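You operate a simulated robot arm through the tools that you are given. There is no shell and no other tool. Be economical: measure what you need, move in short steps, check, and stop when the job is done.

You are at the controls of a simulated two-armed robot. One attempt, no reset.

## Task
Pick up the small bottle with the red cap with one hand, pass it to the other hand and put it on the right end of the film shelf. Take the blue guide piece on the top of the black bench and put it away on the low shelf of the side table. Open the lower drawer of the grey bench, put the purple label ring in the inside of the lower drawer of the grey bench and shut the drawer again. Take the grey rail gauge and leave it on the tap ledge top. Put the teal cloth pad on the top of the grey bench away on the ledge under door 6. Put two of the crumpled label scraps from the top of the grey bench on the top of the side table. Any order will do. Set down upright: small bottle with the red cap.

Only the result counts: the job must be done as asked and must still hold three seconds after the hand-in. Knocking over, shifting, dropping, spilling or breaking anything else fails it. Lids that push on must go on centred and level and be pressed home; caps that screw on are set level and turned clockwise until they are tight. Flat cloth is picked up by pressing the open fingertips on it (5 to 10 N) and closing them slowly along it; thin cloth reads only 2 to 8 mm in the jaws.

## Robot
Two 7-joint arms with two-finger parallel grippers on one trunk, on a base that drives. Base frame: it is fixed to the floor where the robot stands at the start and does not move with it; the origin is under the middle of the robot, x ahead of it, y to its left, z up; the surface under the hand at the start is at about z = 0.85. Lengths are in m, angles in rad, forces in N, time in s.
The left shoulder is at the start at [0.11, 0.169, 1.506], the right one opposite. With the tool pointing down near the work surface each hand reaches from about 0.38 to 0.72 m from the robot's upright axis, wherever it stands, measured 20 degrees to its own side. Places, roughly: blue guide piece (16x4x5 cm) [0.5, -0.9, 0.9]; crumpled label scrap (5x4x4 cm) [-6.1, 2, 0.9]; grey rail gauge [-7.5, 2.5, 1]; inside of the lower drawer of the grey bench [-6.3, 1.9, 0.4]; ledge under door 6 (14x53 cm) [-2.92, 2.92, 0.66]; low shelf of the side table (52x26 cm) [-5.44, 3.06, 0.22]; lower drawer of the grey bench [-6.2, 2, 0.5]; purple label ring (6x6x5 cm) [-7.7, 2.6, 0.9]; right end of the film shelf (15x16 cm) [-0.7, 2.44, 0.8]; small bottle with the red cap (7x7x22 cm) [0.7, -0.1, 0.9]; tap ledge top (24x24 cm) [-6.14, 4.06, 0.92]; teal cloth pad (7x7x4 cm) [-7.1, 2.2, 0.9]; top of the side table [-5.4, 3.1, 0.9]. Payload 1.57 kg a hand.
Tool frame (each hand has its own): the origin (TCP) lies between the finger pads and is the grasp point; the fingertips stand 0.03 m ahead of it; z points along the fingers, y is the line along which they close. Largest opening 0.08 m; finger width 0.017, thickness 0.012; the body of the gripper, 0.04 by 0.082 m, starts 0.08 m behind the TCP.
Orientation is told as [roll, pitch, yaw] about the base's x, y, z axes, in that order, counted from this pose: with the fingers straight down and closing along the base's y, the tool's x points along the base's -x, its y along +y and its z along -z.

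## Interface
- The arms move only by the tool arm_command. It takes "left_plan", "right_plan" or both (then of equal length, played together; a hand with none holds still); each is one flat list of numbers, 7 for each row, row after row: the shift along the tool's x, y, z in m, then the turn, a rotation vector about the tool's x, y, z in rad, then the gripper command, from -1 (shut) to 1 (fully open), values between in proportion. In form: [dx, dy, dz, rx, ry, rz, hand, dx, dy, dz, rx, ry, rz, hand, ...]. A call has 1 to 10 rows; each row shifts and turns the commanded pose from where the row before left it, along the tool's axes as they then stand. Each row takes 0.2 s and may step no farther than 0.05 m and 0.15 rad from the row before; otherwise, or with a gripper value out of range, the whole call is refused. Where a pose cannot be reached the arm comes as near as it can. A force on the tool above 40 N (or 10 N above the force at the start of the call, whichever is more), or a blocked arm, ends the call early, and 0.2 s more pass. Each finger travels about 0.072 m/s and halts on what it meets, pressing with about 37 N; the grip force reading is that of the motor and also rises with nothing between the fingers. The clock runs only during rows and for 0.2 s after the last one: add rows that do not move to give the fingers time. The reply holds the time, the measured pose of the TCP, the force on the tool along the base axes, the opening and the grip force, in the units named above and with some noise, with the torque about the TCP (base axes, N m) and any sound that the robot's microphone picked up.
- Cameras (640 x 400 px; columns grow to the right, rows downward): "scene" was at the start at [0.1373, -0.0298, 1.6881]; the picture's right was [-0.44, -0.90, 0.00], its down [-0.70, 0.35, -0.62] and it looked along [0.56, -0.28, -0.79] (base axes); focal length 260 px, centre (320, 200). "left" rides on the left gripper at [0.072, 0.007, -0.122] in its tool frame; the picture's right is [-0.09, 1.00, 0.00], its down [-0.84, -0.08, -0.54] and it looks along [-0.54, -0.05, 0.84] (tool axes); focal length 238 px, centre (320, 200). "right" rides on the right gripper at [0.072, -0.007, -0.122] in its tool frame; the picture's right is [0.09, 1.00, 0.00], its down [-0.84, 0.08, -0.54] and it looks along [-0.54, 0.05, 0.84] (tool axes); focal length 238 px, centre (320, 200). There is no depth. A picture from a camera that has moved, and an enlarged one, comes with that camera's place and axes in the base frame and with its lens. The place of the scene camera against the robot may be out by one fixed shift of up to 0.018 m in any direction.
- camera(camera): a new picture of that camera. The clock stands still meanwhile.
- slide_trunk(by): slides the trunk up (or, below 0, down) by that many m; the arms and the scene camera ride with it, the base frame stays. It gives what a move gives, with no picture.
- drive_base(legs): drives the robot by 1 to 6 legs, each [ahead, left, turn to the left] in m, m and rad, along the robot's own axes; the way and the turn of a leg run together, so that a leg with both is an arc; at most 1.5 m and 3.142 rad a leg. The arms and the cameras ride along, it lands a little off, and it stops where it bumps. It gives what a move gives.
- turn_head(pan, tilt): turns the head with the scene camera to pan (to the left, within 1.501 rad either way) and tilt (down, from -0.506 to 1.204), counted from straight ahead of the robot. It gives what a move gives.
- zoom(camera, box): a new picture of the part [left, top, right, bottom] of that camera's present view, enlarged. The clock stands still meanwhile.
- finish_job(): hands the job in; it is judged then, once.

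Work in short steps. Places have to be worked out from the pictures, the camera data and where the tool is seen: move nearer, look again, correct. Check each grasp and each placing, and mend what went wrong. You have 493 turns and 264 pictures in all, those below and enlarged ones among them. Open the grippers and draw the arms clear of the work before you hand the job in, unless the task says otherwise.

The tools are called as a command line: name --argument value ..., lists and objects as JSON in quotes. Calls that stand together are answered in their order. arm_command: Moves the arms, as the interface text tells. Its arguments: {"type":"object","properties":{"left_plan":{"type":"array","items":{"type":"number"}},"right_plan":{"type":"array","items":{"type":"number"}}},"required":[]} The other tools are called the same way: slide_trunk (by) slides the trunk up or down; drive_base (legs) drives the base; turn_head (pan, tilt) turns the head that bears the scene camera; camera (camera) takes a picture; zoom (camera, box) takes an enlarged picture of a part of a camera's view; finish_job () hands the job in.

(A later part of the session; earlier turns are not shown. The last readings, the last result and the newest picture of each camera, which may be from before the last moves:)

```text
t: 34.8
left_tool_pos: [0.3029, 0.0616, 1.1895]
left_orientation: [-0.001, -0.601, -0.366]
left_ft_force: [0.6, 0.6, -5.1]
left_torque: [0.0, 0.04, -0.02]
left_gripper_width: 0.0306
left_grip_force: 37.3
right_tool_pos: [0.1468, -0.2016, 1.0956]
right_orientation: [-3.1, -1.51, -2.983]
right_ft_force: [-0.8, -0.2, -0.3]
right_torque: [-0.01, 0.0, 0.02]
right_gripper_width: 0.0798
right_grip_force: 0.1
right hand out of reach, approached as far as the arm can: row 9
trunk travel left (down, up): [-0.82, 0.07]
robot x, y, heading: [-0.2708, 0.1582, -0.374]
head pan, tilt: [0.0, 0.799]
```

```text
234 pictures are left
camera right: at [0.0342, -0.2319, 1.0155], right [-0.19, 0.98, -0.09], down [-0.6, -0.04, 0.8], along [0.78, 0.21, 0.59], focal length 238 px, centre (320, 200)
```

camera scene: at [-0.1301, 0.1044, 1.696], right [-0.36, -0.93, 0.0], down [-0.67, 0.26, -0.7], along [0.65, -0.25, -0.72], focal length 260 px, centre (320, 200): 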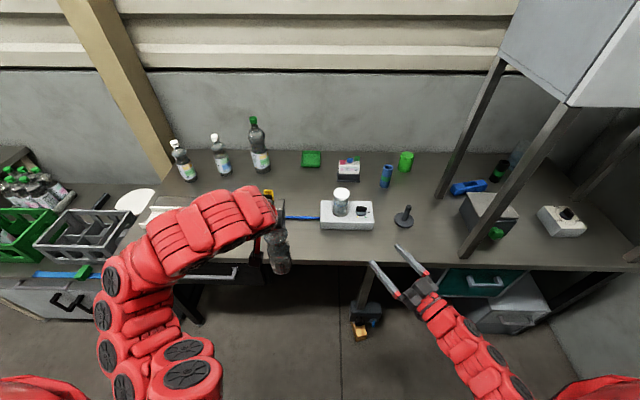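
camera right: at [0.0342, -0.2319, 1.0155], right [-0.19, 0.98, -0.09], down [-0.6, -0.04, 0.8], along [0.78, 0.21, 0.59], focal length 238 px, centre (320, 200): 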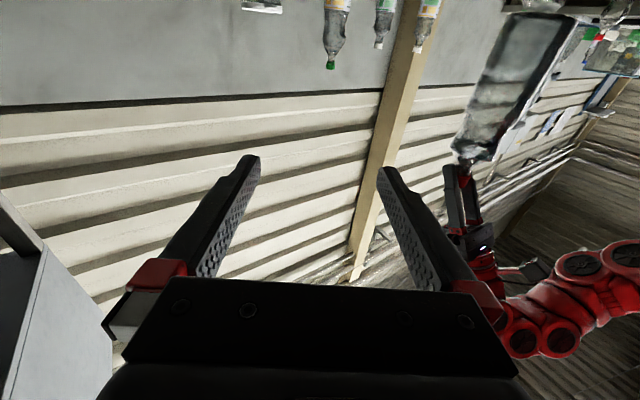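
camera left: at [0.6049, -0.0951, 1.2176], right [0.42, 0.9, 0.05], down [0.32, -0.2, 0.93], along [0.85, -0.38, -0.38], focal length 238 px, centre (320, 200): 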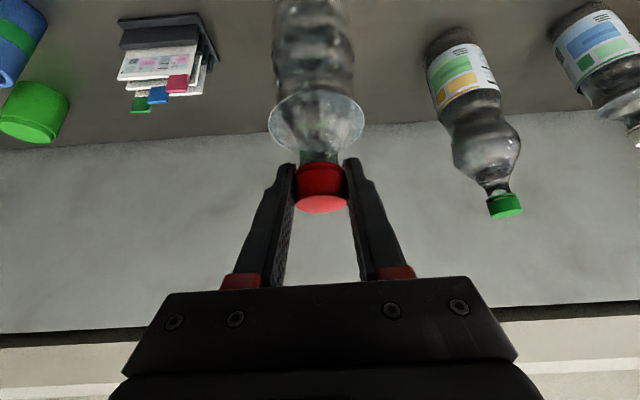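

Tool axes from the camera: the right hand points along (0.98, 0.20) in base. Move laterally to be in line with the bottle body, keeping ~0.12 m short of it.

arm_command --right_plan '[0.003, 0.0383, 0.0145, 0, 0, 0, 1, 0.003, 0.0383, 0.0145, 0, 0, 0, 1, 0.003, 0.0383, 0.0145, 0, 0, 0, 1, 0.003, 0.0383, 0.0145, 0, 0, 0, 1, 0.003, 0.0383, 0.0145, 0, 0, 0, 1, 0.003, 0.0383, 0.0145, 0, 0, 0, 1, 0, 0, 0, 0, 0, 0, 1]'

camera --camera "right"

camera --camera "scene"

```text
t: 36.4
left_tool_pos: [0.3022, 0.0632, 1.1899]
left_orientation: [0.0, -0.602, -0.367]
left_ft_force: [0.4, -0.9, -5.7]
left_torque: [0.01, -0.03, 0.02]
left_gripper_width: 0.0305
left_grip_force: 36.9
right_tool_pos: [0.1892, 0.0415, 1.0833]
right_orientation: [-3.117, -1.505, -2.969]
right_ft_force: [-0.3, 0.0, -0.2]
right_torque: [-0.04, 0.0, 0.02]
right_gripper_width: 0.0802
right_grip_force: 0.0
trunk travel left (down, up): [-0.82, 0.07]
robot x, y, heading: [-0.2699, 0.1546, -0.368]
head pan, tilt: [0.0, 0.799]
```

```text
233 pictures are left
camera right: at [0.0763, 0.011, 1.0032], right [-0.19, 0.98, -0.09], down [-0.6, -0.04, 0.8], along [0.78, 0.21, 0.59], focal length 238 px, centre (320, 200)
```

right: 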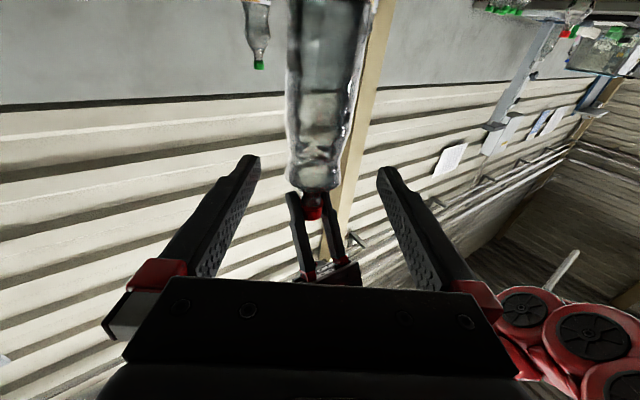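

```text
232 pictures are left
camera scene: at [-0.1308, 0.1049, 1.6961], right [-0.36, -0.93, 0.0], down [-0.67, 0.26, -0.7], along [0.65, -0.25, -0.72], focal length 260 px, centre (320, 200)
```

scene: 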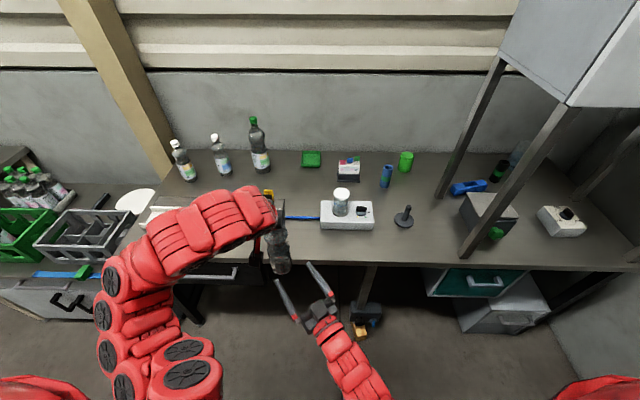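

The bottle body is centred in the right camera, axis at (0.305, 0.067). Advance 0.12 m along the tool to grip at about 0.115 m above the bottle's base.

arm_command --right_plan '[-0.001, 0.0004, 0.02, 0, 0, 0, 1, -0.001, 0.0004, 0.02, 0, 0, 0, 1, -0.001, 0.0004, 0.02, 0, 0, 0, 1, -0.001, 0.0004, 0.02, 0, 0, 0, 1, 0, 0, 0, 0, 0, 0, 1]'

camera --camera "right"

```text
t: 37.6
left_tool_pos: [0.3016, 0.0626, 1.1897]
left_orientation: [0.0, -0.601, -0.364]
left_ft_force: [0.6, 0.0, -4.9]
left_torque: [0.04, -0.03, 0.0]
left_gripper_width: 0.0304
left_grip_force: 37.0
right_tool_pos: [0.2666, 0.0584, 1.0927]
right_orientation: [-3.122, -1.507, -2.963]
right_ft_force: [0.0, -0.5, 0.0]
right_torque: [-0.02, -0.02, 0.02]
right_gripper_width: 0.0801
right_grip_force: 0.0
trunk travel left (down, up): [-0.82, 0.07]
robot x, y, heading: [-0.272, 0.1627, -0.366]
head pan, tilt: [0.0, 0.799]
```

```text
231 pictures are left
camera right: at [0.1533, 0.0289, 1.0129], right [-0.19, 0.98, -0.09], down [-0.6, -0.04, 0.8], along [0.78, 0.21, 0.59], focal length 238 px, centre (320, 200)
```

right: 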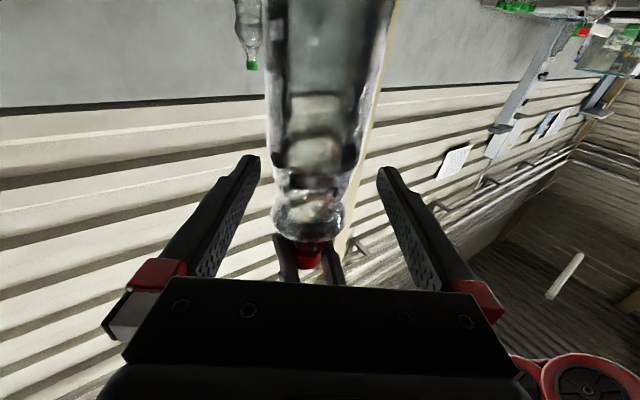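

Centred between the fingers. Advance the last 4 cm and close the right hand gently in steps.

arm_command --right_plan '[-0.001, 0.0, 0.02, 0, 0, 0, 1, 0, 0.0, 0.019, 0, 0, 0, 1, 0, 0, 0, 0, 0, 0, 0.8, 0, 0, 0, 0, 0, 0, 0.6, 0, 0, 0, 0, 0, 0, 0.3]'

camera --camera "right"

```text
t: 38.8
left_tool_pos: [0.3028, 0.0626, 1.1909]
left_orientation: [0.003, -0.6, -0.364]
left_ft_force: [-4.6, 15.8, -2.1]
left_torque: [1.55, 0.38, 0.04]
left_gripper_width: 0.0308
left_grip_force: 36.8
right_tool_pos: [0.3037, 0.0658, 1.0925]
right_orientation: [-3.109, -1.507, -2.975]
right_ft_force: [3.6, -16.0, -2.6]
right_torque: [-0.02, 0.02, -0.01]
right_gripper_width: 0.0662
right_grip_force: 7.8
trunk travel left (down, up): [-0.82, 0.07]
robot x, y, heading: [-0.2692, 0.1601, -0.367]
head pan, tilt: [0.0, 0.799]
```

```text
230 pictures are left
camera right: at [0.1908, 0.0361, 1.0146], right [-0.19, 0.98, -0.09], down [-0.6, -0.04, 0.8], along [0.78, 0.21, 0.59], focal length 238 px, centre (320, 200)
```

right: 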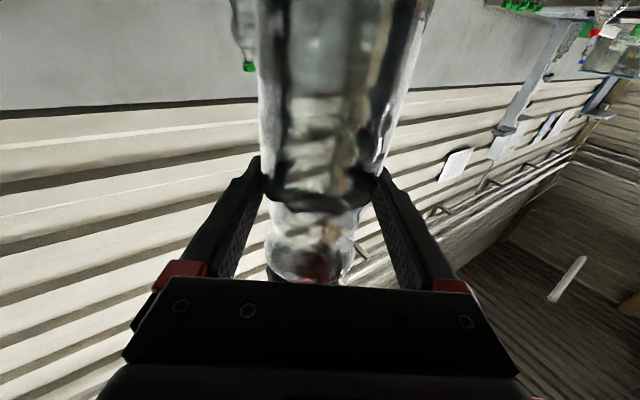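

Both fingers touch (66 mm), with a 16 N side load; shift the right hand 4 mm to its right to relieve, then clamp fully.

arm_command --right_plan '[0, -0.004, 0, 0, 0, 0, 0.3, 0, 0, 0, 0, 0, 0, 0.0, 0, 0, 0, 0, 0, 0, -1, 0, 0, 0, 0, 0, 0, -1]'

```text
t: 39.8
left_tool_pos: [0.3041, 0.0639, 1.192]
left_orientation: [-0.002, -0.603, -0.363]
left_ft_force: [16.5, 1.9, -5.0]
left_torque: [0.38, -1.19, -0.05]
left_gripper_width: 0.0303
left_grip_force: 37.4
right_tool_pos: [0.3056, 0.064, 1.0951]
right_orientation: [-3.126, -1.506, -2.958]
right_ft_force: [-15.5, -2.1, 0.7]
right_torque: [-0.15, -0.39, 0.07]
right_gripper_width: 0.0635
right_grip_force: 37.1
trunk travel left (down, up): [-0.82, 0.07]
robot x, y, heading: [-0.2662, 0.1563, -0.369]
head pan, tilt: [0.0, 0.799]
```

Firm grip. Relieve the remaining 15 N along the tool (3 mm back), then open the left hand.

arm_command --right_plan '[0, 0, -0.004, 0, 0, 0, -1, 0, 0, 0, 0, 0, 0, -1]'

arm_command --left_plan '[0, 0, 0, 0, 0, 0, -0.5, 0, 0, 0, 0, 0, 0, 0, 0, 0, 0, 0, 0, 0, 0.6, 0, 0, 0, 0, 0, 0, 1]'

camera --camera "left"

```text
t: 40.4
left_tool_pos: [0.3011, 0.0631, 1.1911]
left_orientation: [-0.003, -0.599, -0.368]
left_ft_force: [-12.9, 2.9, 0.6]
left_torque: [0.38, 0.88, -0.04]
left_gripper_width: 0.0302
left_grip_force: 36.9
right_tool_pos: [0.3014, 0.0624, 1.094]
right_orientation: [-3.128, -1.508, -2.959]
right_ft_force: [14.6, -3.1, -0.4]
right_torque: [-0.08, 0.42, 0.02]
right_gripper_width: 0.0633
right_grip_force: 37.2
trunk travel left (down, up): [-0.82, 0.07]
robot x, y, heading: [-0.2688, 0.1603, -0.367]
head pan, tilt: [0.0, 0.799]
```

```text
t: 41.4
left_tool_pos: [0.3021, 0.063, 1.1906]
left_orientation: [-0.002, -0.602, -0.364]
left_ft_force: [0.6, 0.3, 0.6]
left_torque: [0.03, 0.0, 0.03]
left_gripper_width: 0.0797
left_grip_force: 0.1
right_tool_pos: [0.3023, 0.0633, 1.0935]
right_orientation: [-3.121, -1.507, -2.963]
right_ft_force: [0.7, -0.2, 0.8]
right_torque: [0.01, -0.01, -0.04]
right_gripper_width: 0.0632
right_grip_force: 36.9
trunk travel left (down, up): [-0.82, 0.07]
robot x, y, heading: [-0.273, 0.1611, -0.369]
head pan, tilt: [0.0, 0.799]
```

```text
229 pictures are left
camera left: at [0.1861, 0.1147, 1.251], right [0.43, 0.9, 0.05], down [0.33, -0.21, 0.92], along [0.84, -0.38, -0.39], focal length 238 px, centre (320, 200)
```

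left: 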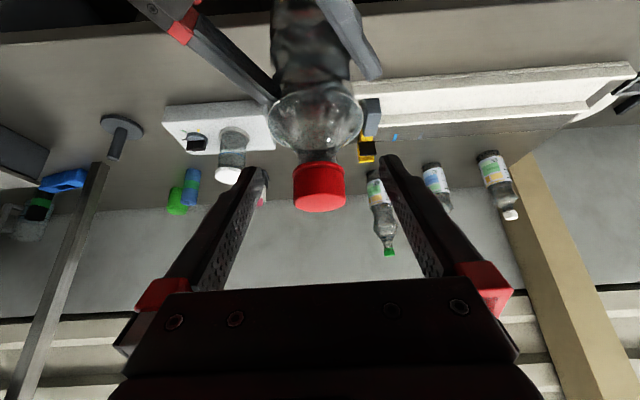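

The right hand should hold the bottle now. Withdrawing the left hand back along its tool axis and checking.

arm_command --left_plan '[0, 0, -0.03, 0, 0, 0, 1, 0, 0, -0.03, 0, 0, 0, 1, 0, 0, -0.03, 0, 0, 0, 1, 0, 0.03, -0.02, 0, 0, 0, 1, 0, 0.04, 0, 0, 0, 0, 1]'

camera --camera "right"

camera --camera "scene"

```text
t: 42.6
left_tool_pos: [0.317, 0.0997, 1.1912]
left_orientation: [-0.006, -0.602, -0.366]
left_ft_force: [-2.9, -8.6, -2.3]
left_torque: [-0.13, 0.01, -0.02]
left_gripper_width: 0.08
left_grip_force: 0.0
left hand out of reach, approached as far as the arm can: row 1, 2, 3, 4
right_tool_pos: [0.3023, 0.0638, 1.0941]
right_orientation: [-3.079, -1.507, -3.005]
right_ft_force: [3.9, 9.5, -1.1]
right_torque: [-0.69, 0.31, 0.0]
right_gripper_width: 0.0625
right_grip_force: 37.3
trunk travel left (down, up): [-0.82, 0.07]
robot x, y, heading: [-0.2734, 0.1598, -0.37]
head pan, tilt: [0.0, 0.799]
```

```text
228 pictures are left
camera right: at [0.1881, 0.0341, 1.0156], right [-0.19, 0.98, -0.1], down [-0.6, -0.04, 0.8], along [0.78, 0.21, 0.59], focal length 238 px, centre (320, 200)
```

right: 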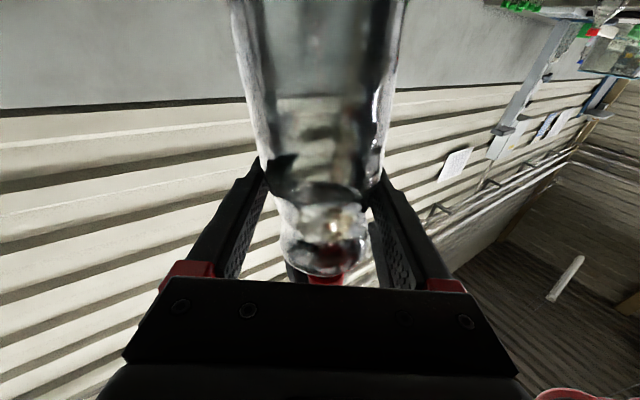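

```text
227 pictures are left
camera scene: at [-0.1301, 0.1086, 1.6961], right [-0.36, -0.93, 0.0], down [-0.67, 0.26, -0.7], along [0.65, -0.25, -0.72], focal length 260 px, centre (320, 200)
```

scene: 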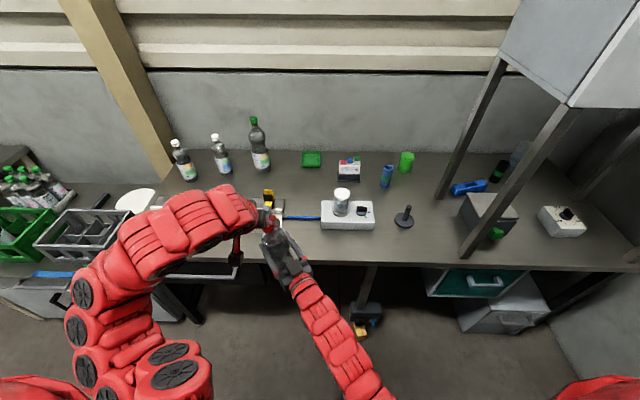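

The left hand is at its inner limit and its finger leaned on the cap. Re-centre the left hand, then lower the bottle out of it with the right hand.

arm_command --left_plan '[0, -0.02, 0, 0, 0, 0, 1, 0, -0.018, 0, 0, 0, 0, 1, 0, 0, 0, 0, 0, 0, 1]'

camera --camera "left"

```text
t: 43.4
left_tool_pos: [0.3033, 0.0647, 1.1938]
left_orientation: [-0.002, -0.599, -0.365]
left_ft_force: [0.4, 0.1, 0.0]
left_torque: [-0.02, 0.02, -0.01]
left_gripper_width: 0.08
left_grip_force: 0.1
right_tool_pos: [0.3011, 0.0618, 1.0949]
right_orientation: [-3.121, -1.506, -2.964]
right_ft_force: [0.4, -0.1, 0.6]
right_torque: [0.02, 0.02, 0.04]
right_gripper_width: 0.0617
right_grip_force: 36.8
trunk travel left (down, up): [-0.82, 0.07]
robot x, y, heading: [-0.2702, 0.1606, -0.374]
head pan, tilt: [0.0, 0.799]
```

```text
226 pictures are left
camera left: at [0.1871, 0.1155, 1.2534], right [0.43, 0.9, 0.05], down [0.33, -0.21, 0.92], along [0.84, -0.38, -0.39], focal length 238 px, centre (320, 200)
```

left: 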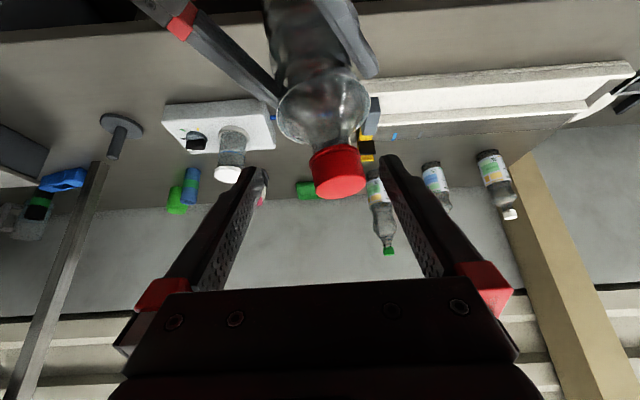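

The bottle leans slightly sideways in the right grip (I'll correct when placing). Now lower it clear of the left fingers.

arm_command --right_plan '[0.025, 0, 0, 0, 0, 0, -1, 0.025, 0, 0, 0, 0, 0, -1, 0.025, 0, 0, 0, 0, 0, -1, 0.02, 0, 0, 0, 0, 0, -1, 0, 0, 0, 0, 0, 0, -1]'

camera --camera "left"

```text
t: 44.6
left_tool_pos: [0.3035, 0.0638, 1.1933]
left_orientation: [-0.001, -0.602, -0.365]
left_ft_force: [-1.0, 0.1, -0.7]
left_torque: [-0.01, 0.01, 0.01]
left_gripper_width: 0.0799
left_grip_force: 0.0
right_tool_pos: [0.3059, 0.0622, 0.9988]
right_orientation: [-3.121, -1.506, -2.963]
right_ft_force: [0.7, -0.2, 0.0]
right_torque: [-0.01, -0.01, -0.02]
right_gripper_width: 0.0613
right_grip_force: 37.1
trunk travel left (down, up): [-0.82, 0.07]
robot x, y, heading: [-0.2685, 0.164, -0.37]
head pan, tilt: [0.0, 0.799]
```

```text
225 pictures are left
camera left: at [0.187, 0.1156, 1.2535], right [0.43, 0.9, 0.05], down [0.33, -0.21, 0.92], along [0.84, -0.38, -0.39], focal length 238 px, centre (320, 200)
```

left: 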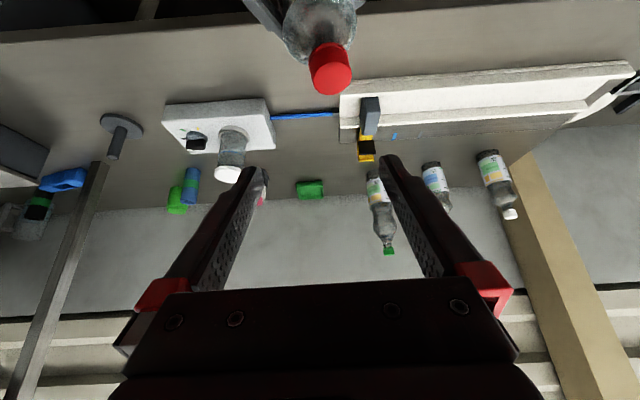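

Handover complete. I'll deliver the bottle first: back off a little, turn left toward the film shelf and look.

drive_base --legs '[[-0.15, 0, 0], [0, 0, 1.8]]'

turn_head --pan 0 --tilt 0.45

camera --camera "scene"

```text
t: 49.8
left_tool_pos: [-0.3163, 0.7933, 1.1922]
left_orientation: [0.01, -0.596, 1.247]
left_ft_force: [-0.4, 0.5, -0.9]
left_torque: [0.01, 0.0, 0.01]
left_gripper_width: 0.0801
left_grip_force: 0.0
right_tool_pos: [-0.3302, 0.8018, 0.998]
right_orientation: [2.914, -1.503, -1.072]
right_ft_force: [0.7, -0.6, 0.3]
right_torque: [0.0, 0.0, 0.0]
right_gripper_width: 0.0612
right_grip_force: 36.5
trunk travel left (down, up): [-0.82, 0.07]
robot x, y, heading: [-0.4001, 0.2204, 1.268]
head pan, tilt: [0.0, 0.799]
stopped in leg 2: the robot was blocked; the commanded pose is now the measured one
```

```text
t: 50.6
left_tool_pos: [-0.3184, 0.7939, 1.192]
left_orientation: [0.015, -0.593, 1.248]
left_ft_force: [0.3, -0.4, -0.1]
left_torque: [0.0, 0.04, -0.03]
left_gripper_width: 0.0798
left_grip_force: 0.1
right_tool_pos: [-0.3303, 0.8031, 0.9972]
right_orientation: [2.888, -1.498, -1.047]
right_ft_force: [0.2, -0.7, 0.6]
right_torque: [0.0, -0.02, -0.01]
right_gripper_width: 0.0612
right_grip_force: 36.8
trunk travel left (down, up): [-0.82, 0.07]
robot x, y, heading: [-0.4046, 0.2223, 1.277]
head pan, tilt: [0.0, 0.45]
```

```text
224 pictures are left
camera scene: at [-0.3311, 0.388, 1.7252], right [0.96, -0.29, -0.02], down [-0.14, -0.42, -0.9], along [0.25, 0.86, -0.44], focal length 260 px, centre (320, 200)
```

scene: 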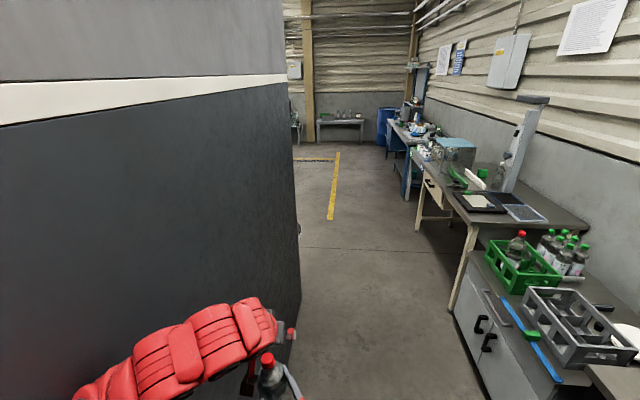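

The machine's side is right beside me on the left; the aisle runs along (0.353, 0.936). Shift right to mid-aisle, align, and advance past the machine's corner.

drive_base --legs '[[0, -0.22, 0], [0, 0, -0.06], [0.8, 0, 0]]'

camera --camera "scene"

```text
t: 56.7
left_tool_pos: [0.1834, 1.4731, 1.1928]
left_orientation: [-0.005, -0.597, 1.206]
left_ft_force: [0.1, -0.5, -0.8]
left_torque: [0.03, -0.02, -0.04]
left_gripper_width: 0.0799
left_grip_force: 0.0
right_tool_pos: [0.1771, 1.4809, 0.9984]
right_orientation: [-3.126, -1.508, -1.373]
right_ft_force: [-0.3, -0.1, -0.3]
right_torque: [-0.06, -0.01, 0.03]
right_gripper_width: 0.061
right_grip_force: 36.7
trunk travel left (down, up): [-0.82, 0.07]
robot x, y, heading: [0.0889, 0.9017, 1.215]
head pan, tilt: [0.0, 0.45]
```

```text
223 pictures are left
camera scene: at [0.1379, 1.0679, 1.7265], right [0.94, -0.35, 0.0], down [-0.15, -0.41, -0.9], along [0.31, 0.84, -0.44], focal length 260 px, centre (320, 200)
```

scene: 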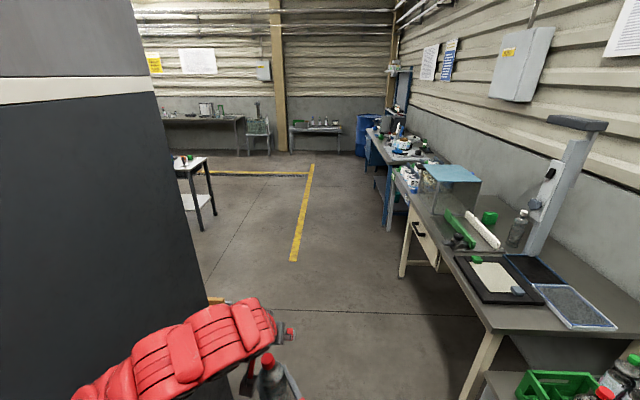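

Corner of the machine is at about (−0.04, 2.05). Advance 1.5 m further and look left around it.

drive_base --legs '[[1.5, 0, 0], [0.3, 0, 0]]'

turn_head --pan 1.5 --tilt 0.5

camera --camera "scene"

```text
t: 65.7
left_tool_pos: [0.7647, 3.167, 1.1921]
left_orientation: [-0.005, -0.598, 1.23]
left_ft_force: [-0.4, -0.1, -0.4]
left_torque: [-0.01, 0.01, 0.02]
left_gripper_width: 0.08
left_grip_force: 0.0
right_tool_pos: [0.759, 3.1735, 0.9987]
right_orientation: [-3.128, -1.507, -1.348]
right_ft_force: [0.1, 0.8, -0.4]
right_torque: [0.01, -0.01, -0.02]
right_gripper_width: 0.0606
right_grip_force: 37.2
trunk travel left (down, up): [-0.82, 0.07]
robot x, y, heading: [0.6835, 2.5979, 1.237]
head pan, tilt: [0.0, 0.45]
```

```text
t: 67.3
left_tool_pos: [0.7649, 3.1659, 1.1919]
left_orientation: [-0.005, -0.598, 1.23]
left_ft_force: [0.2, -0.1, -0.2]
left_torque: [0.01, -0.03, -0.02]
left_gripper_width: 0.08
left_grip_force: 0.1
right_tool_pos: [0.7597, 3.1752, 0.9974]
right_orientation: [-3.132, -1.51, -1.345]
right_ft_force: [0.1, -0.2, -0.2]
right_torque: [0.02, -0.03, 0.0]
right_gripper_width: 0.0606
right_grip_force: 36.5
trunk travel left (down, up): [-0.82, 0.07]
robot x, y, heading: [0.6822, 2.5925, 1.24]
head pan, tilt: [1.499, 0.499]
```

```text
222 pictures are left
camera scene: at [0.6163, 2.7095, 1.7221], right [0.39, 0.92, 0.0], down [0.44, -0.19, -0.88], along [-0.81, 0.34, -0.48], focal length 260 px, centre (320, 200)
```

scene: 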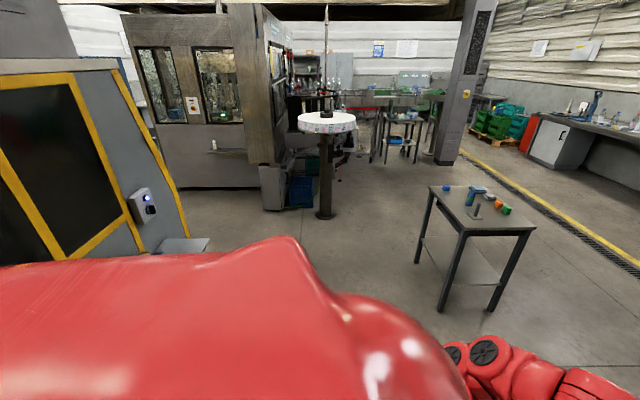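

The film shelf shows at the machine's end face near (−0.75, 2.46). I'll drive left 1.36 m (crabwise), then turn around to face it.

drive_base --legs '[[0.15, 1.36, 0], [0, 0, 1.555], [0, 0, 1.555]]'

turn_head --pan 0 --tilt 0.8

camera --camera "scene"

```text
t: 81.6
left_tool_pos: [-0.6313, 2.6002, 1.1915]
left_orientation: [-0.006, -0.597, -1.946]
left_ft_force: [0.1, 0.2, 0.7]
left_torque: [0.01, -0.02, -0.03]
left_gripper_width: 0.0801
left_grip_force: 0.0
right_tool_pos: [-0.6268, 2.592, 0.9987]
right_orientation: [-3.133, -1.51, 1.767]
right_ft_force: [-0.3, -0.3, 0.0]
right_torque: [0.02, -0.01, 0.03]
right_gripper_width: 0.0603
right_grip_force: 36.9
trunk travel left (down, up): [-0.82, 0.07]
robot x, y, heading: [-0.5323, 3.1664, -1.932]
head pan, tilt: [1.499, 0.499]
```

```text
t: 83.2
left_tool_pos: [-0.6309, 2.5998, 1.1917]
left_orientation: [-0.007, -0.599, -1.944]
left_ft_force: [-0.9, -0.1, 0.0]
left_torque: [-0.02, 0.01, 0.02]
left_gripper_width: 0.08
left_grip_force: 0.1
right_tool_pos: [-0.6258, 2.5927, 0.9991]
right_orientation: [-3.134, -1.509, 1.766]
right_ft_force: [0.6, -0.1, -0.5]
right_torque: [0.05, -0.02, 0.01]
right_gripper_width: 0.0599
right_grip_force: 37.0
trunk travel left (down, up): [-0.82, 0.07]
robot x, y, heading: [-0.5317, 3.1721, -1.933]
head pan, tilt: [0.0, 0.799]
```

```text
221 pictures are left
camera scene: at [-0.5999, 3.0231, 1.6961], right [-0.93, 0.36, 0.0], down [0.25, 0.67, -0.7], along [-0.25, -0.65, -0.72], focal length 260 px, centre (320, 200)
```

scene: 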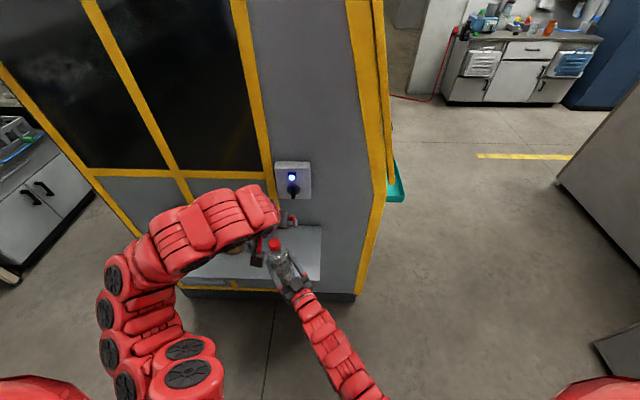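

The shelf's right end lies just under/ahead of the bottle. Move the left hand aside for a clear view, then look from the head and the right hand.

arm_command --left_plan '[0, 0.045, 0, 0, 0, 0, 1, 0, 0.045, 0, 0, 0, 0, 1, 0, 0.045, 0, 0, 0, 0, 1, 0, 0.045, 0, 0, 0, 0, 1, 0, 0.03, 0, 0, 0, 0, 1]'

zoom --camera "scene" --box '[160, 140, 400, 320]'

camera --camera "left"

```text
t: 84.4
left_tool_pos: [-0.4351, 2.5233, 1.192]
left_orientation: [-0.007, -0.599, -1.944]
left_ft_force: [0.7, 1.1, 0.0]
left_torque: [0.0, 0.03, 0.01]
left_gripper_width: 0.0803
left_grip_force: 0.1
right_tool_pos: [-0.6267, 2.5929, 0.9982]
right_orientation: [-3.133, -1.51, 1.766]
right_ft_force: [0.3, -0.6, 0.0]
right_torque: [0.0, -0.01, -0.01]
right_gripper_width: 0.0601
right_grip_force: 37.1
trunk travel left (down, up): [-0.82, 0.07]
robot x, y, heading: [-0.5353, 3.1655, -1.934]
head pan, tilt: [0.0, 0.799]
```

```text
2.22 times, centred on (280, 230) of scene
camera zoom: at [-0.5998, 3.0229, 1.6961], right [-0.93, 0.36, 0.0], down [0.26, 0.67, -0.7], along [-0.25, -0.65, -0.72], focal length 577 px, centre (409, 133)
```

zoom: 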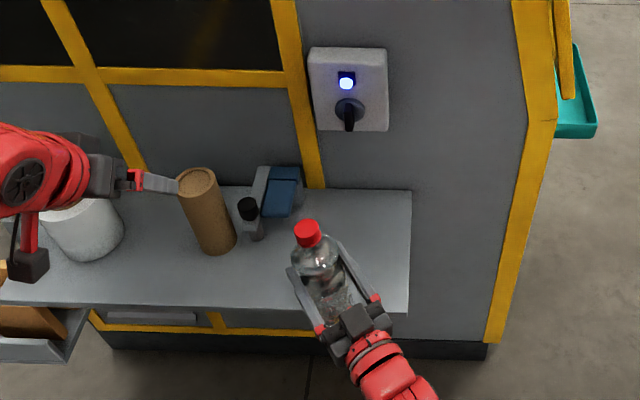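

```text
219 pictures are left
camera left: at [-0.3803, 2.6404, 1.2512], right [0.9, -0.44, 0.05], down [-0.21, -0.33, 0.92], along [-0.39, -0.84, -0.39], focal length 238 px, centre (320, 200)
```

left: 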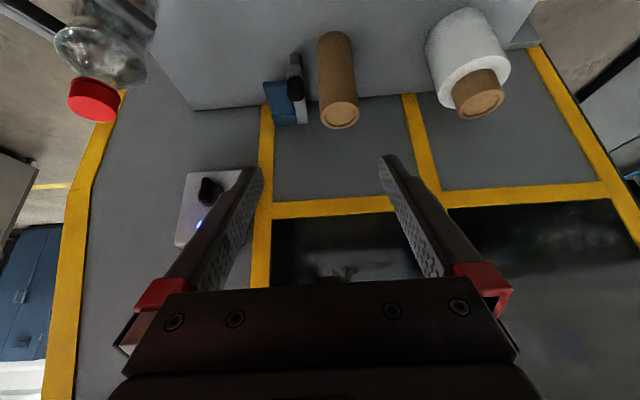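

Shelf top is at z≈0.785, right end free around (−0.71, 2.435). The bottle seems to have slipped a bit lower in the grip; I'll zoom to gauge its tilt.

zoom --camera "left" --box '[30, 0, 190, 130]'

zoom --camera "scene" --box '[240, 200, 340, 310]'

camera --camera "right"

```text
3.08 times, centred on (110, 65) of left
camera zoom: at [-0.3803, 2.6404, 1.2512], right [0.9, -0.44, 0.05], down [-0.21, -0.33, 0.92], along [-0.39, -0.84, -0.39], focal length 733 px, centre (966, 615)
```

zoom: 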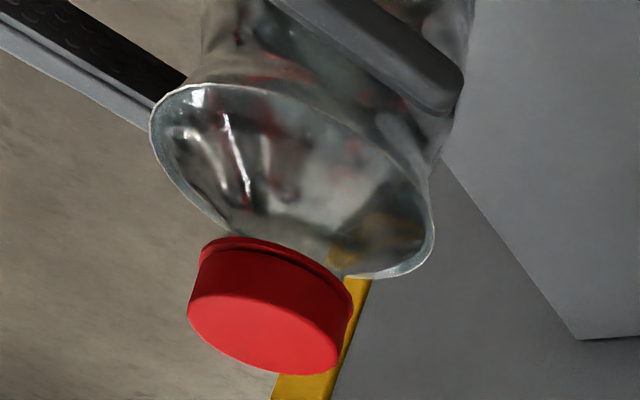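

```text
3.64 times, centred on (290, 255) of scene
camera zoom: at [-0.5998, 3.0229, 1.6961], right [-0.93, 0.36, 0.0], down [0.26, 0.67, -0.7], along [-0.25, -0.65, -0.72], focal length 945 px, centre (429, 0)
```

zoom: 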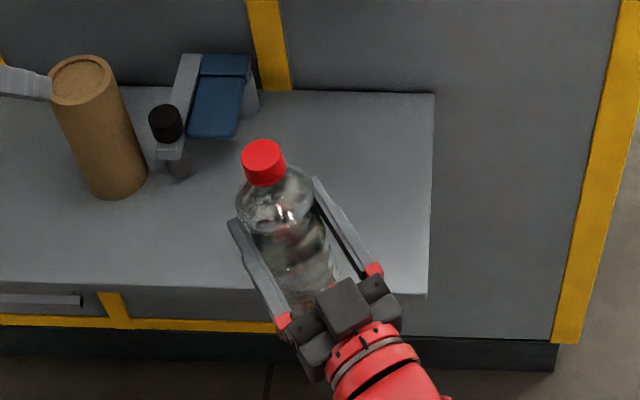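

```text
216 pictures are left
camera right: at [-0.6561, 2.7054, 0.9189], right [0.98, 0.2, -0.09], down [-0.04, 0.6, 0.8], along [0.21, -0.78, 0.59], focal length 238 px, centre (320, 200)
```

right: 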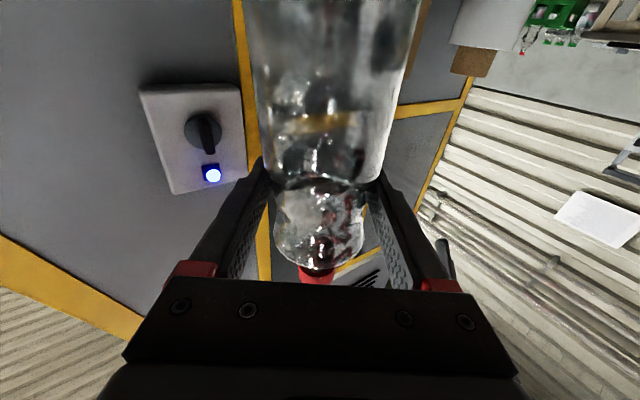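

The bottle leans only a few degrees and sits with its base near z≈0.865. Pull the left hand back for clearance, then drive 0.17 m ahead so the bottle is over the shelf's right end.

arm_command --left_plan '[0.0275, 0.02, -0.019, 0, 0, 0, 1, 0.0275, 0.02, -0.019, 0, 0, 0, 1, 0.0275, 0.02, -0.019, 0, 0, 0, 1]'

drive_base --legs '[[0.17, -0.02, 0]]'

camera --camera "scene"

camera --camera "left"

```text
t: 85.2
left_tool_pos: [-0.3423, 2.5955, 1.1932]
left_orientation: [-0.007, -0.601, -1.946]
left_ft_force: [0.6, -0.4, 0.6]
left_torque: [0.03, 0.01, 0.03]
left_gripper_width: 0.0799
left_grip_force: 0.1
right_tool_pos: [-0.6256, 2.5938, 0.9987]
right_orientation: [-3.119, -1.512, 1.754]
right_ft_force: [0.0, 0.3, -0.8]
right_torque: [0.03, 0.03, -0.01]
right_gripper_width: 0.0599
right_grip_force: 37.4
trunk travel left (down, up): [-0.82, 0.07]
robot x, y, heading: [-0.5317, 3.1672, -1.939]
head pan, tilt: [0.0, 0.799]
```

```text
t: 86.7
left_tool_pos: [-0.4177, 2.4457, 1.1925]
left_orientation: [-0.007, -0.6, -1.94]
left_ft_force: [-0.2, -0.7, -0.3]
left_torque: [0.01, 0.01, 0.04]
left_gripper_width: 0.0801
left_grip_force: 0.0
right_tool_pos: [-0.7025, 2.4446, 0.9984]
right_orientation: [-3.127, -1.51, 1.764]
right_ft_force: [0.3, 0.0, -0.6]
right_torque: [0.02, 0.02, 0.03]
right_gripper_width: 0.0599
right_grip_force: 37.4
trunk travel left (down, up): [-0.82, 0.07]
robot x, y, heading: [-0.6103, 3.0186, -1.934]
head pan, tilt: [0.0, 0.799]
```

```text
215 pictures are left
camera scene: at [-0.6772, 2.8738, 1.6962], right [-0.94, 0.35, 0.0], down [0.25, 0.67, -0.7], along [-0.25, -0.65, -0.72], focal length 260 px, centre (320, 200)
```

scene: 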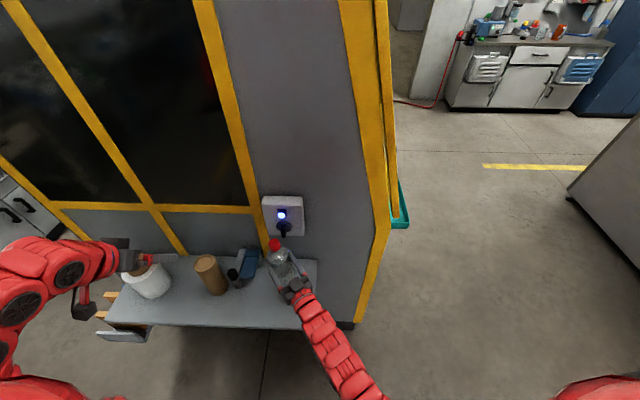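

```text
214 pictures are left
camera left: at [-0.3642, 2.562, 1.2529], right [0.9, -0.43, 0.05], down [-0.21, -0.33, 0.92], along [-0.38, -0.84, -0.39], focal length 238 px, centre (320, 200)
```

left: 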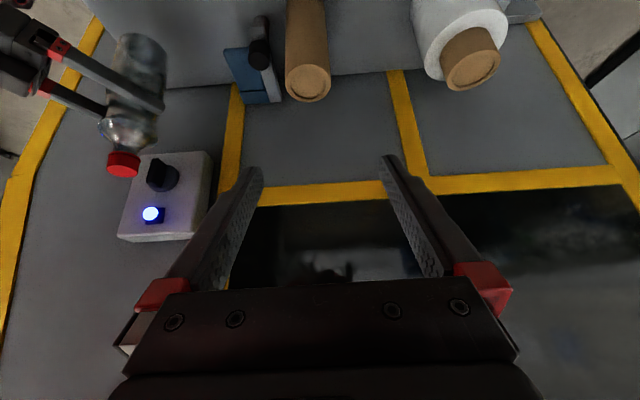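

Position (−0.70, 2.445) is right. The bottle leans ~0.15–0.2 rad forward about the pinch axis; pitch the hand back by 0.15 rad to upright it and recheck.

arm_command --right_plan '[0, 0, 0, 0, -0.075, 0, -1, 0, 0, 0, 0, -0.075, 0, -1, 0, 0, 0, 0, 0, 0, -1]'

zoom --camera "left" --box '[40, 0, 240, 200]'

zoom --camera "scene" --box '[180, 220, 340, 340]'

```text
t: 87.5
left_tool_pos: [-0.419, 2.4452, 1.1933]
left_orientation: [-0.004, -0.599, -1.941]
left_ft_force: [0.0, 0.2, 0.7]
left_torque: [0.01, -0.02, 0.02]
left_gripper_width: 0.0798
left_grip_force: 0.1
right_tool_pos: [-0.7032, 2.4419, 0.9971]
right_orientation: [-3.137, -1.36, 1.772]
right_ft_force: [-0.4, -0.4, -0.5]
right_torque: [0.05, 0.01, -0.02]
right_gripper_width: 0.0597
right_grip_force: 37.5
trunk travel left (down, up): [-0.82, 0.07]
robot x, y, heading: [-0.6103, 3.019, -1.933]
head pan, tilt: [0.0, 0.799]
```

```text
2.00 times, centred on (140, 100) of left
camera zoom: at [-0.3647, 2.561, 1.2526], right [0.9, -0.43, 0.05], down [-0.21, -0.33, 0.92], along [-0.38, -0.84, -0.39], focal length 477 px, centre (680, 400)
```

zoom: 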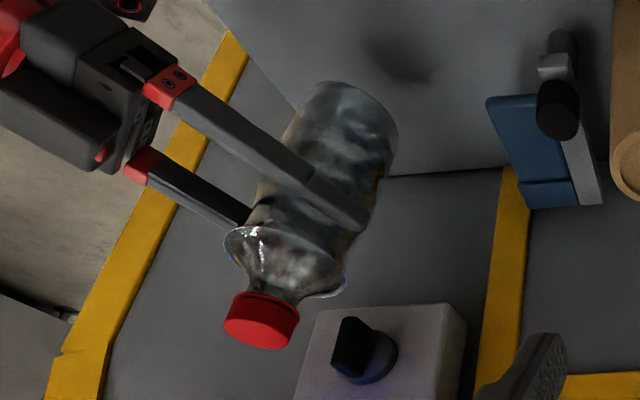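

```text
3.33 times, centred on (260, 280) of scene
camera zoom: at [-0.6778, 2.8726, 1.6961], right [-0.94, 0.35, 0.0], down [0.25, 0.67, -0.7], along [-0.25, -0.65, -0.72], focal length 866 px, centre (520, -67)
```

zoom: 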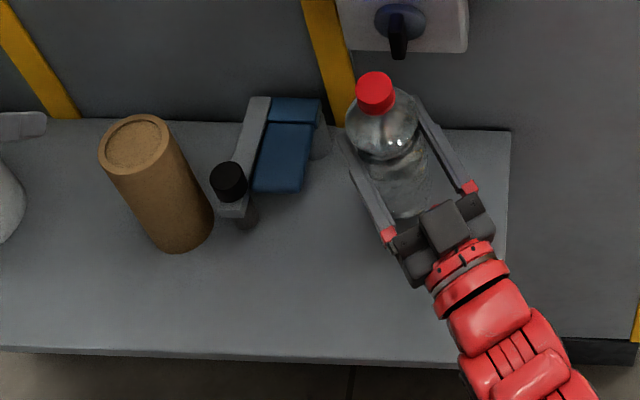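

Now upright. Lower 0.055 m vertically, then creep until contact.

arm_command --right_plan '[0.018, 0, -0.004, 0, 0, 0, -1, 0.018, 0, -0.004, 0, 0, 0, -1, 0.018, 0, -0.004, 0, 0, 0, -1, 0, 0, 0, 0, 0, 0, -1]'

camera --camera "left"

```text
t: 88.5
left_tool_pos: [-0.4194, 2.4452, 1.1927]
left_orientation: [-0.006, -0.6, -1.94]
left_ft_force: [-0.6, -0.7, 0.9]
left_torque: [0.02, -0.01, 0.01]
left_gripper_width: 0.0798
left_grip_force: 0.0
right_tool_pos: [-0.703, 2.4422, 0.944]
right_orientation: [-3.139, -1.358, 1.776]
right_ft_force: [-0.3, 0.2, -0.1]
right_torque: [0.03, 0.03, -0.03]
right_gripper_width: 0.0605
right_grip_force: 37.1
trunk travel left (down, up): [-0.82, 0.07]
robot x, y, heading: [-0.6126, 3.0186, -1.925]
head pan, tilt: [0.0, 0.799]
```

```text
211 pictures are left
camera left: at [-0.3647, 2.5611, 1.2526], right [0.9, -0.43, 0.05], down [-0.21, -0.33, 0.92], along [-0.38, -0.84, -0.39], focal length 238 px, centre (320, 200)
```

left: 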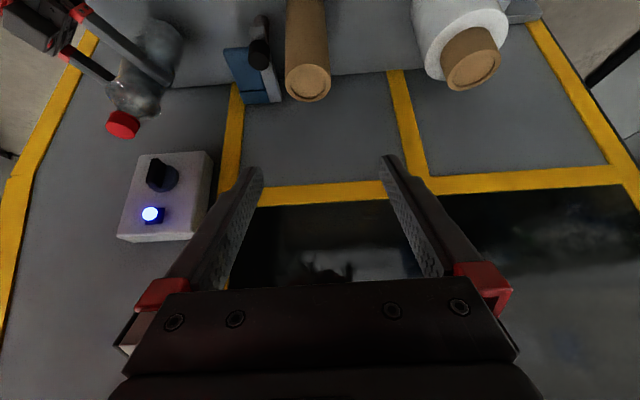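

Creep down in 5 mm steps watching for contact force.

arm_command --right_plan '[0.005, 0, -0.001, 0, 0, 0, -1, 0.005, 0, -0.001, 0, 0, 0, -1, 0.005, 0, -0.001, 0, 0, 0, -1, 0, 0, 0, 0, 0, 0, -1]'

```text
t: 89.5
left_tool_pos: [-0.4196, 2.4454, 1.1924]
left_orientation: [-0.009, -0.599, -1.942]
left_ft_force: [0.0, -0.3, -0.3]
left_torque: [0.01, -0.01, 0.0]
left_gripper_width: 0.0802
left_grip_force: 0.0
right_tool_pos: [-0.7027, 2.4431, 0.9286]
right_orientation: [-3.141, -1.36, 1.776]
right_ft_force: [0.6, -0.9, 0.0]
right_torque: [0.05, -0.02, 0.0]
right_gripper_width: 0.0601
right_grip_force: 37.4
trunk travel left (down, up): [-0.82, 0.07]
robot x, y, heading: [-0.6134, 3.0184, -1.929]
head pan, tilt: [0.0, 0.799]
```

arm_command --right_plan '[0.005, 0, -0.001, 0, 0, 0, -1, 0.003, 0, -0.0006, 0, 0, 0, -1, 0, 0, 0, 0, 0, 0, -1]'

zoom --camera "left" --box '[40, 0, 240, 200]'

```text
t: 90.3
left_tool_pos: [-0.4186, 2.4479, 1.1954]
left_orientation: [-0.007, -0.6, -1.941]
left_ft_force: [-0.5, 0.0, 0.3]
left_torque: [-0.03, -0.03, -0.01]
left_gripper_width: 0.0801
left_grip_force: 0.1
right_tool_pos: [-0.7024, 2.4414, 0.9252]
right_orientation: [-3.13, -1.348, 1.768]
right_ft_force: [-4.1, -2.5, 35.3]
right_torque: [4.11, 1.37, 0.49]
right_gripper_width: 0.0599
right_grip_force: 37.1
trunk travel left (down, up): [-0.82, 0.07]
robot x, y, heading: [-0.6088, 3.0224, -1.93]
head pan, tilt: [0.0, 0.799]
```

```text
2.00 times, centred on (140, 100) of left
camera zoom: at [-0.3644, 2.5639, 1.2542], right [0.9, -0.43, 0.05], down [-0.21, -0.33, 0.92], along [-0.38, -0.84, -0.39], focal length 477 px, centre (680, 400)
```

zoom: 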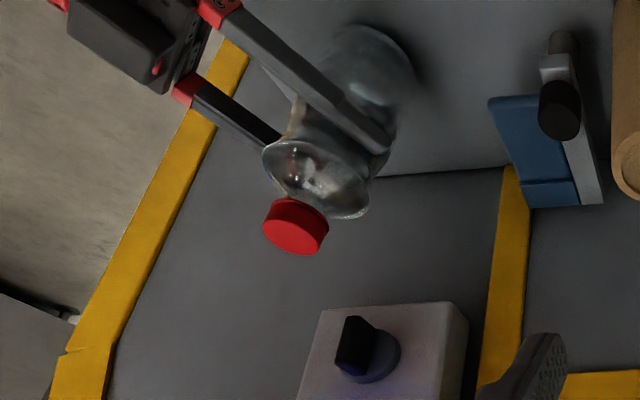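

The force line lies 0.12 m behind the TCP: it is the wrist camera touching the shelf edge, not the bottle. Raise 2 cm, level the hand by 0.11 rad (leaves the bottle ~5° off), then creep again.

arm_command --right_plan '[-0.01, 0, 0.002, 0, 0, 0, -1, -0.012, 0, 0.0025, 0, 0.055, 0, -1, 0, 0, 0, 0, 0.055, 0, -1, 0, 0, 0, 0, 0, 0, -1]'

arm_command --right_plan '[0.007, 0, -0.0007, 0, 0, 0, -1, 0.007, 0, -0.0007, 0, 0, 0, -1, 0.004, 0, -0.0004, 0, 0, 0, -1, 0, 0, 0, 0, 0, 0, -1]'

```text
t: 91.3
left_tool_pos: [-0.4186, 2.444, 1.1923]
left_orientation: [-0.007, -0.598, -1.942]
left_ft_force: [-0.1, 0.1, 0.1]
left_torque: [0.0, 0.0, 0.03]
left_gripper_width: 0.0798
left_grip_force: 0.1
right_tool_pos: [-0.7029, 2.4432, 0.9418]
right_orientation: [-3.135, -1.469, 1.774]
right_ft_force: [-0.1, 0.1, 0.1]
right_torque: [0.0, 0.01, -0.03]
right_gripper_width: 0.06
right_grip_force: 36.8
trunk travel left (down, up): [-0.82, 0.07]
robot x, y, heading: [-0.6104, 3.0202, -1.931]
head pan, tilt: [0.0, 0.799]
```

```text
t: 92.3
left_tool_pos: [-0.4192, 2.4447, 1.1919]
left_orientation: [-0.006, -0.6, -1.94]
left_ft_force: [0.3, 0.1, 0.4]
left_torque: [-0.01, -0.02, -0.01]
left_gripper_width: 0.0799
left_grip_force: 0.1
right_tool_pos: [-0.7021, 2.4428, 0.9227]
right_orientation: [-3.138, -1.469, 1.775]
right_ft_force: [0.0, -1.3, -0.3]
right_torque: [0.0, 0.0, -0.02]
right_gripper_width: 0.0597
right_grip_force: 37.1
trunk travel left (down, up): [-0.82, 0.07]
robot x, y, heading: [-0.608, 3.0178, -1.924]
head pan, tilt: [0.0, 0.799]
```

No contact yet at 0.923; keep creeping in 3 mm steps.

arm_command --right_plan '[0.003, 0, -0.0003, 0, 0, 0, -1, 0.003, 0, -0.0003, 0, 0, 0, -1, 0, 0, 0, 0, 0, 0, -1]'

arm_command --right_plan '[0.003, 0, -0.0003, 0, 0, 0, -1, 0, 0, 0, 0, 0, 0, -1]'

zoom --camera "left" --box '[40, 0, 240, 200]'

```text
t: 93.1
left_tool_pos: [-0.4181, 2.4467, 1.1932]
left_orientation: [-0.007, -0.6, -1.941]
left_ft_force: [-0.2, -0.5, 0.1]
left_torque: [0.0, 0.0, -0.02]
left_gripper_width: 0.08
left_grip_force: 0.1
right_tool_pos: [-0.7016, 2.4424, 0.9213]
right_orientation: [-3.132, -1.459, 1.769]
right_ft_force: [-1.1, -1.6, 19.2]
right_torque: [-0.49, -0.39, -0.08]
right_gripper_width: 0.0597
right_grip_force: 37.8
trunk travel left (down, up): [-0.82, 0.07]
robot x, y, heading: [-0.6108, 3.0161, -1.929]
head pan, tilt: [0.0, 0.799]
```

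```text
t: 93.9
left_tool_pos: [-0.4189, 2.4443, 1.1911]
left_orientation: [-0.004, -0.599, -1.941]
left_ft_force: [-0.3, 0.1, 0.5]
left_torque: [0.0, 0.04, -0.04]
left_gripper_width: 0.08
left_grip_force: 0.0
right_tool_pos: [-0.7039, 2.439, 0.9203]
right_orientation: [-3.125, -1.45, 1.76]
right_ft_force: [-2.1, 5.5, 13.0]
right_torque: [0.59, -0.23, 0.09]
right_gripper_width: 0.06
right_grip_force: 36.9
trunk travel left (down, up): [-0.82, 0.07]
robot x, y, heading: [-0.6155, 3.021, -1.93]
head pan, tilt: [0.0, 0.799]
stopped in row 2 (right hand): the force on the tool passed its limit at 41 N (the readings are from after the stop); the commanded pose is now the measured one
```

```text
2.00 times, centred on (140, 100) of left
camera zoom: at [-0.3648, 2.5615, 1.2522], right [0.9, -0.43, 0.05], down [-0.21, -0.33, 0.92], along [-0.38, -0.84, -0.39], focal length 477 px, centre (680, 400)
```

zoom: 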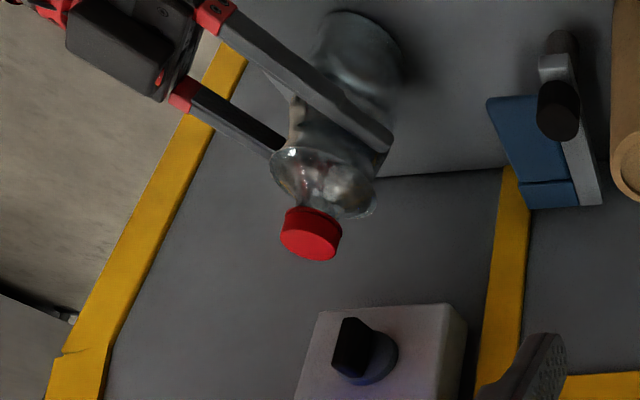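

Contact is now under the TCP, bottle nearly upright. Open slowly.

arm_command --right_plan '[0, 0, 0, 0, 0, 0, 0.52, 0, 0, 0, 0, 0, 0, 0.6, 0, 0, 0, 0, 0, 0, 0.75, 0, 0, 0, 0, 0, 0, 1, 0, 0, 0, 0, 0, 0, 1]'

zoom --camera "left" --box '[40, 0, 240, 200]'

camera --camera "right"

```text
t: 95.1
left_tool_pos: [-0.4182, 2.4448, 1.1916]
left_orientation: [-0.005, -0.6, -1.94]
left_ft_force: [-0.5, -0.2, 0.5]
left_torque: [0.0, -0.01, -0.02]
left_gripper_width: 0.0801
left_grip_force: 0.0
right_tool_pos: [-0.7027, 2.4404, 0.9182]
right_orientation: [-3.122, -1.459, 1.757]
right_ft_force: [0.2, -0.1, -0.7]
right_torque: [-0.02, 0.05, 0.0]
right_gripper_width: 0.0799
right_grip_force: 0.0
trunk travel left (down, up): [-0.82, 0.07]
robot x, y, heading: [-0.6089, 3.0234, -1.932]
head pan, tilt: [0.0, 0.799]
```

```text
2.00 times, centred on (140, 100) of left
camera zoom: at [-0.3648, 2.5613, 1.2527], right [0.9, -0.43, 0.05], down [-0.21, -0.33, 0.92], along [-0.38, -0.84, -0.39], focal length 477 px, centre (680, 400)
```

zoom: 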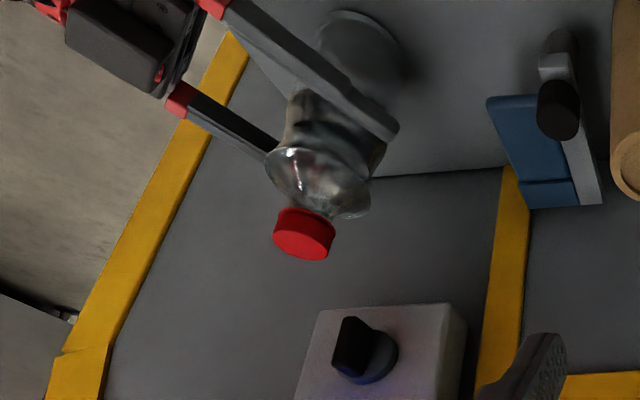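

```text
207 pictures are left
camera right: at [-0.7328, 2.5495, 0.8336], right [0.98, 0.19, -0.09], down [-0.05, 0.63, 0.77], along [0.21, -0.75, 0.63], focal length 238 px, centre (320, 200)
```

right: 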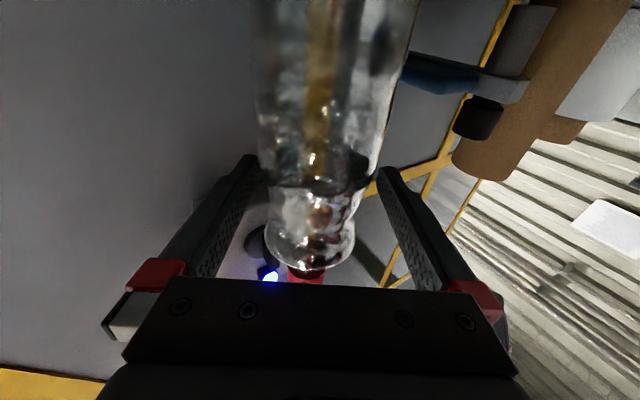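

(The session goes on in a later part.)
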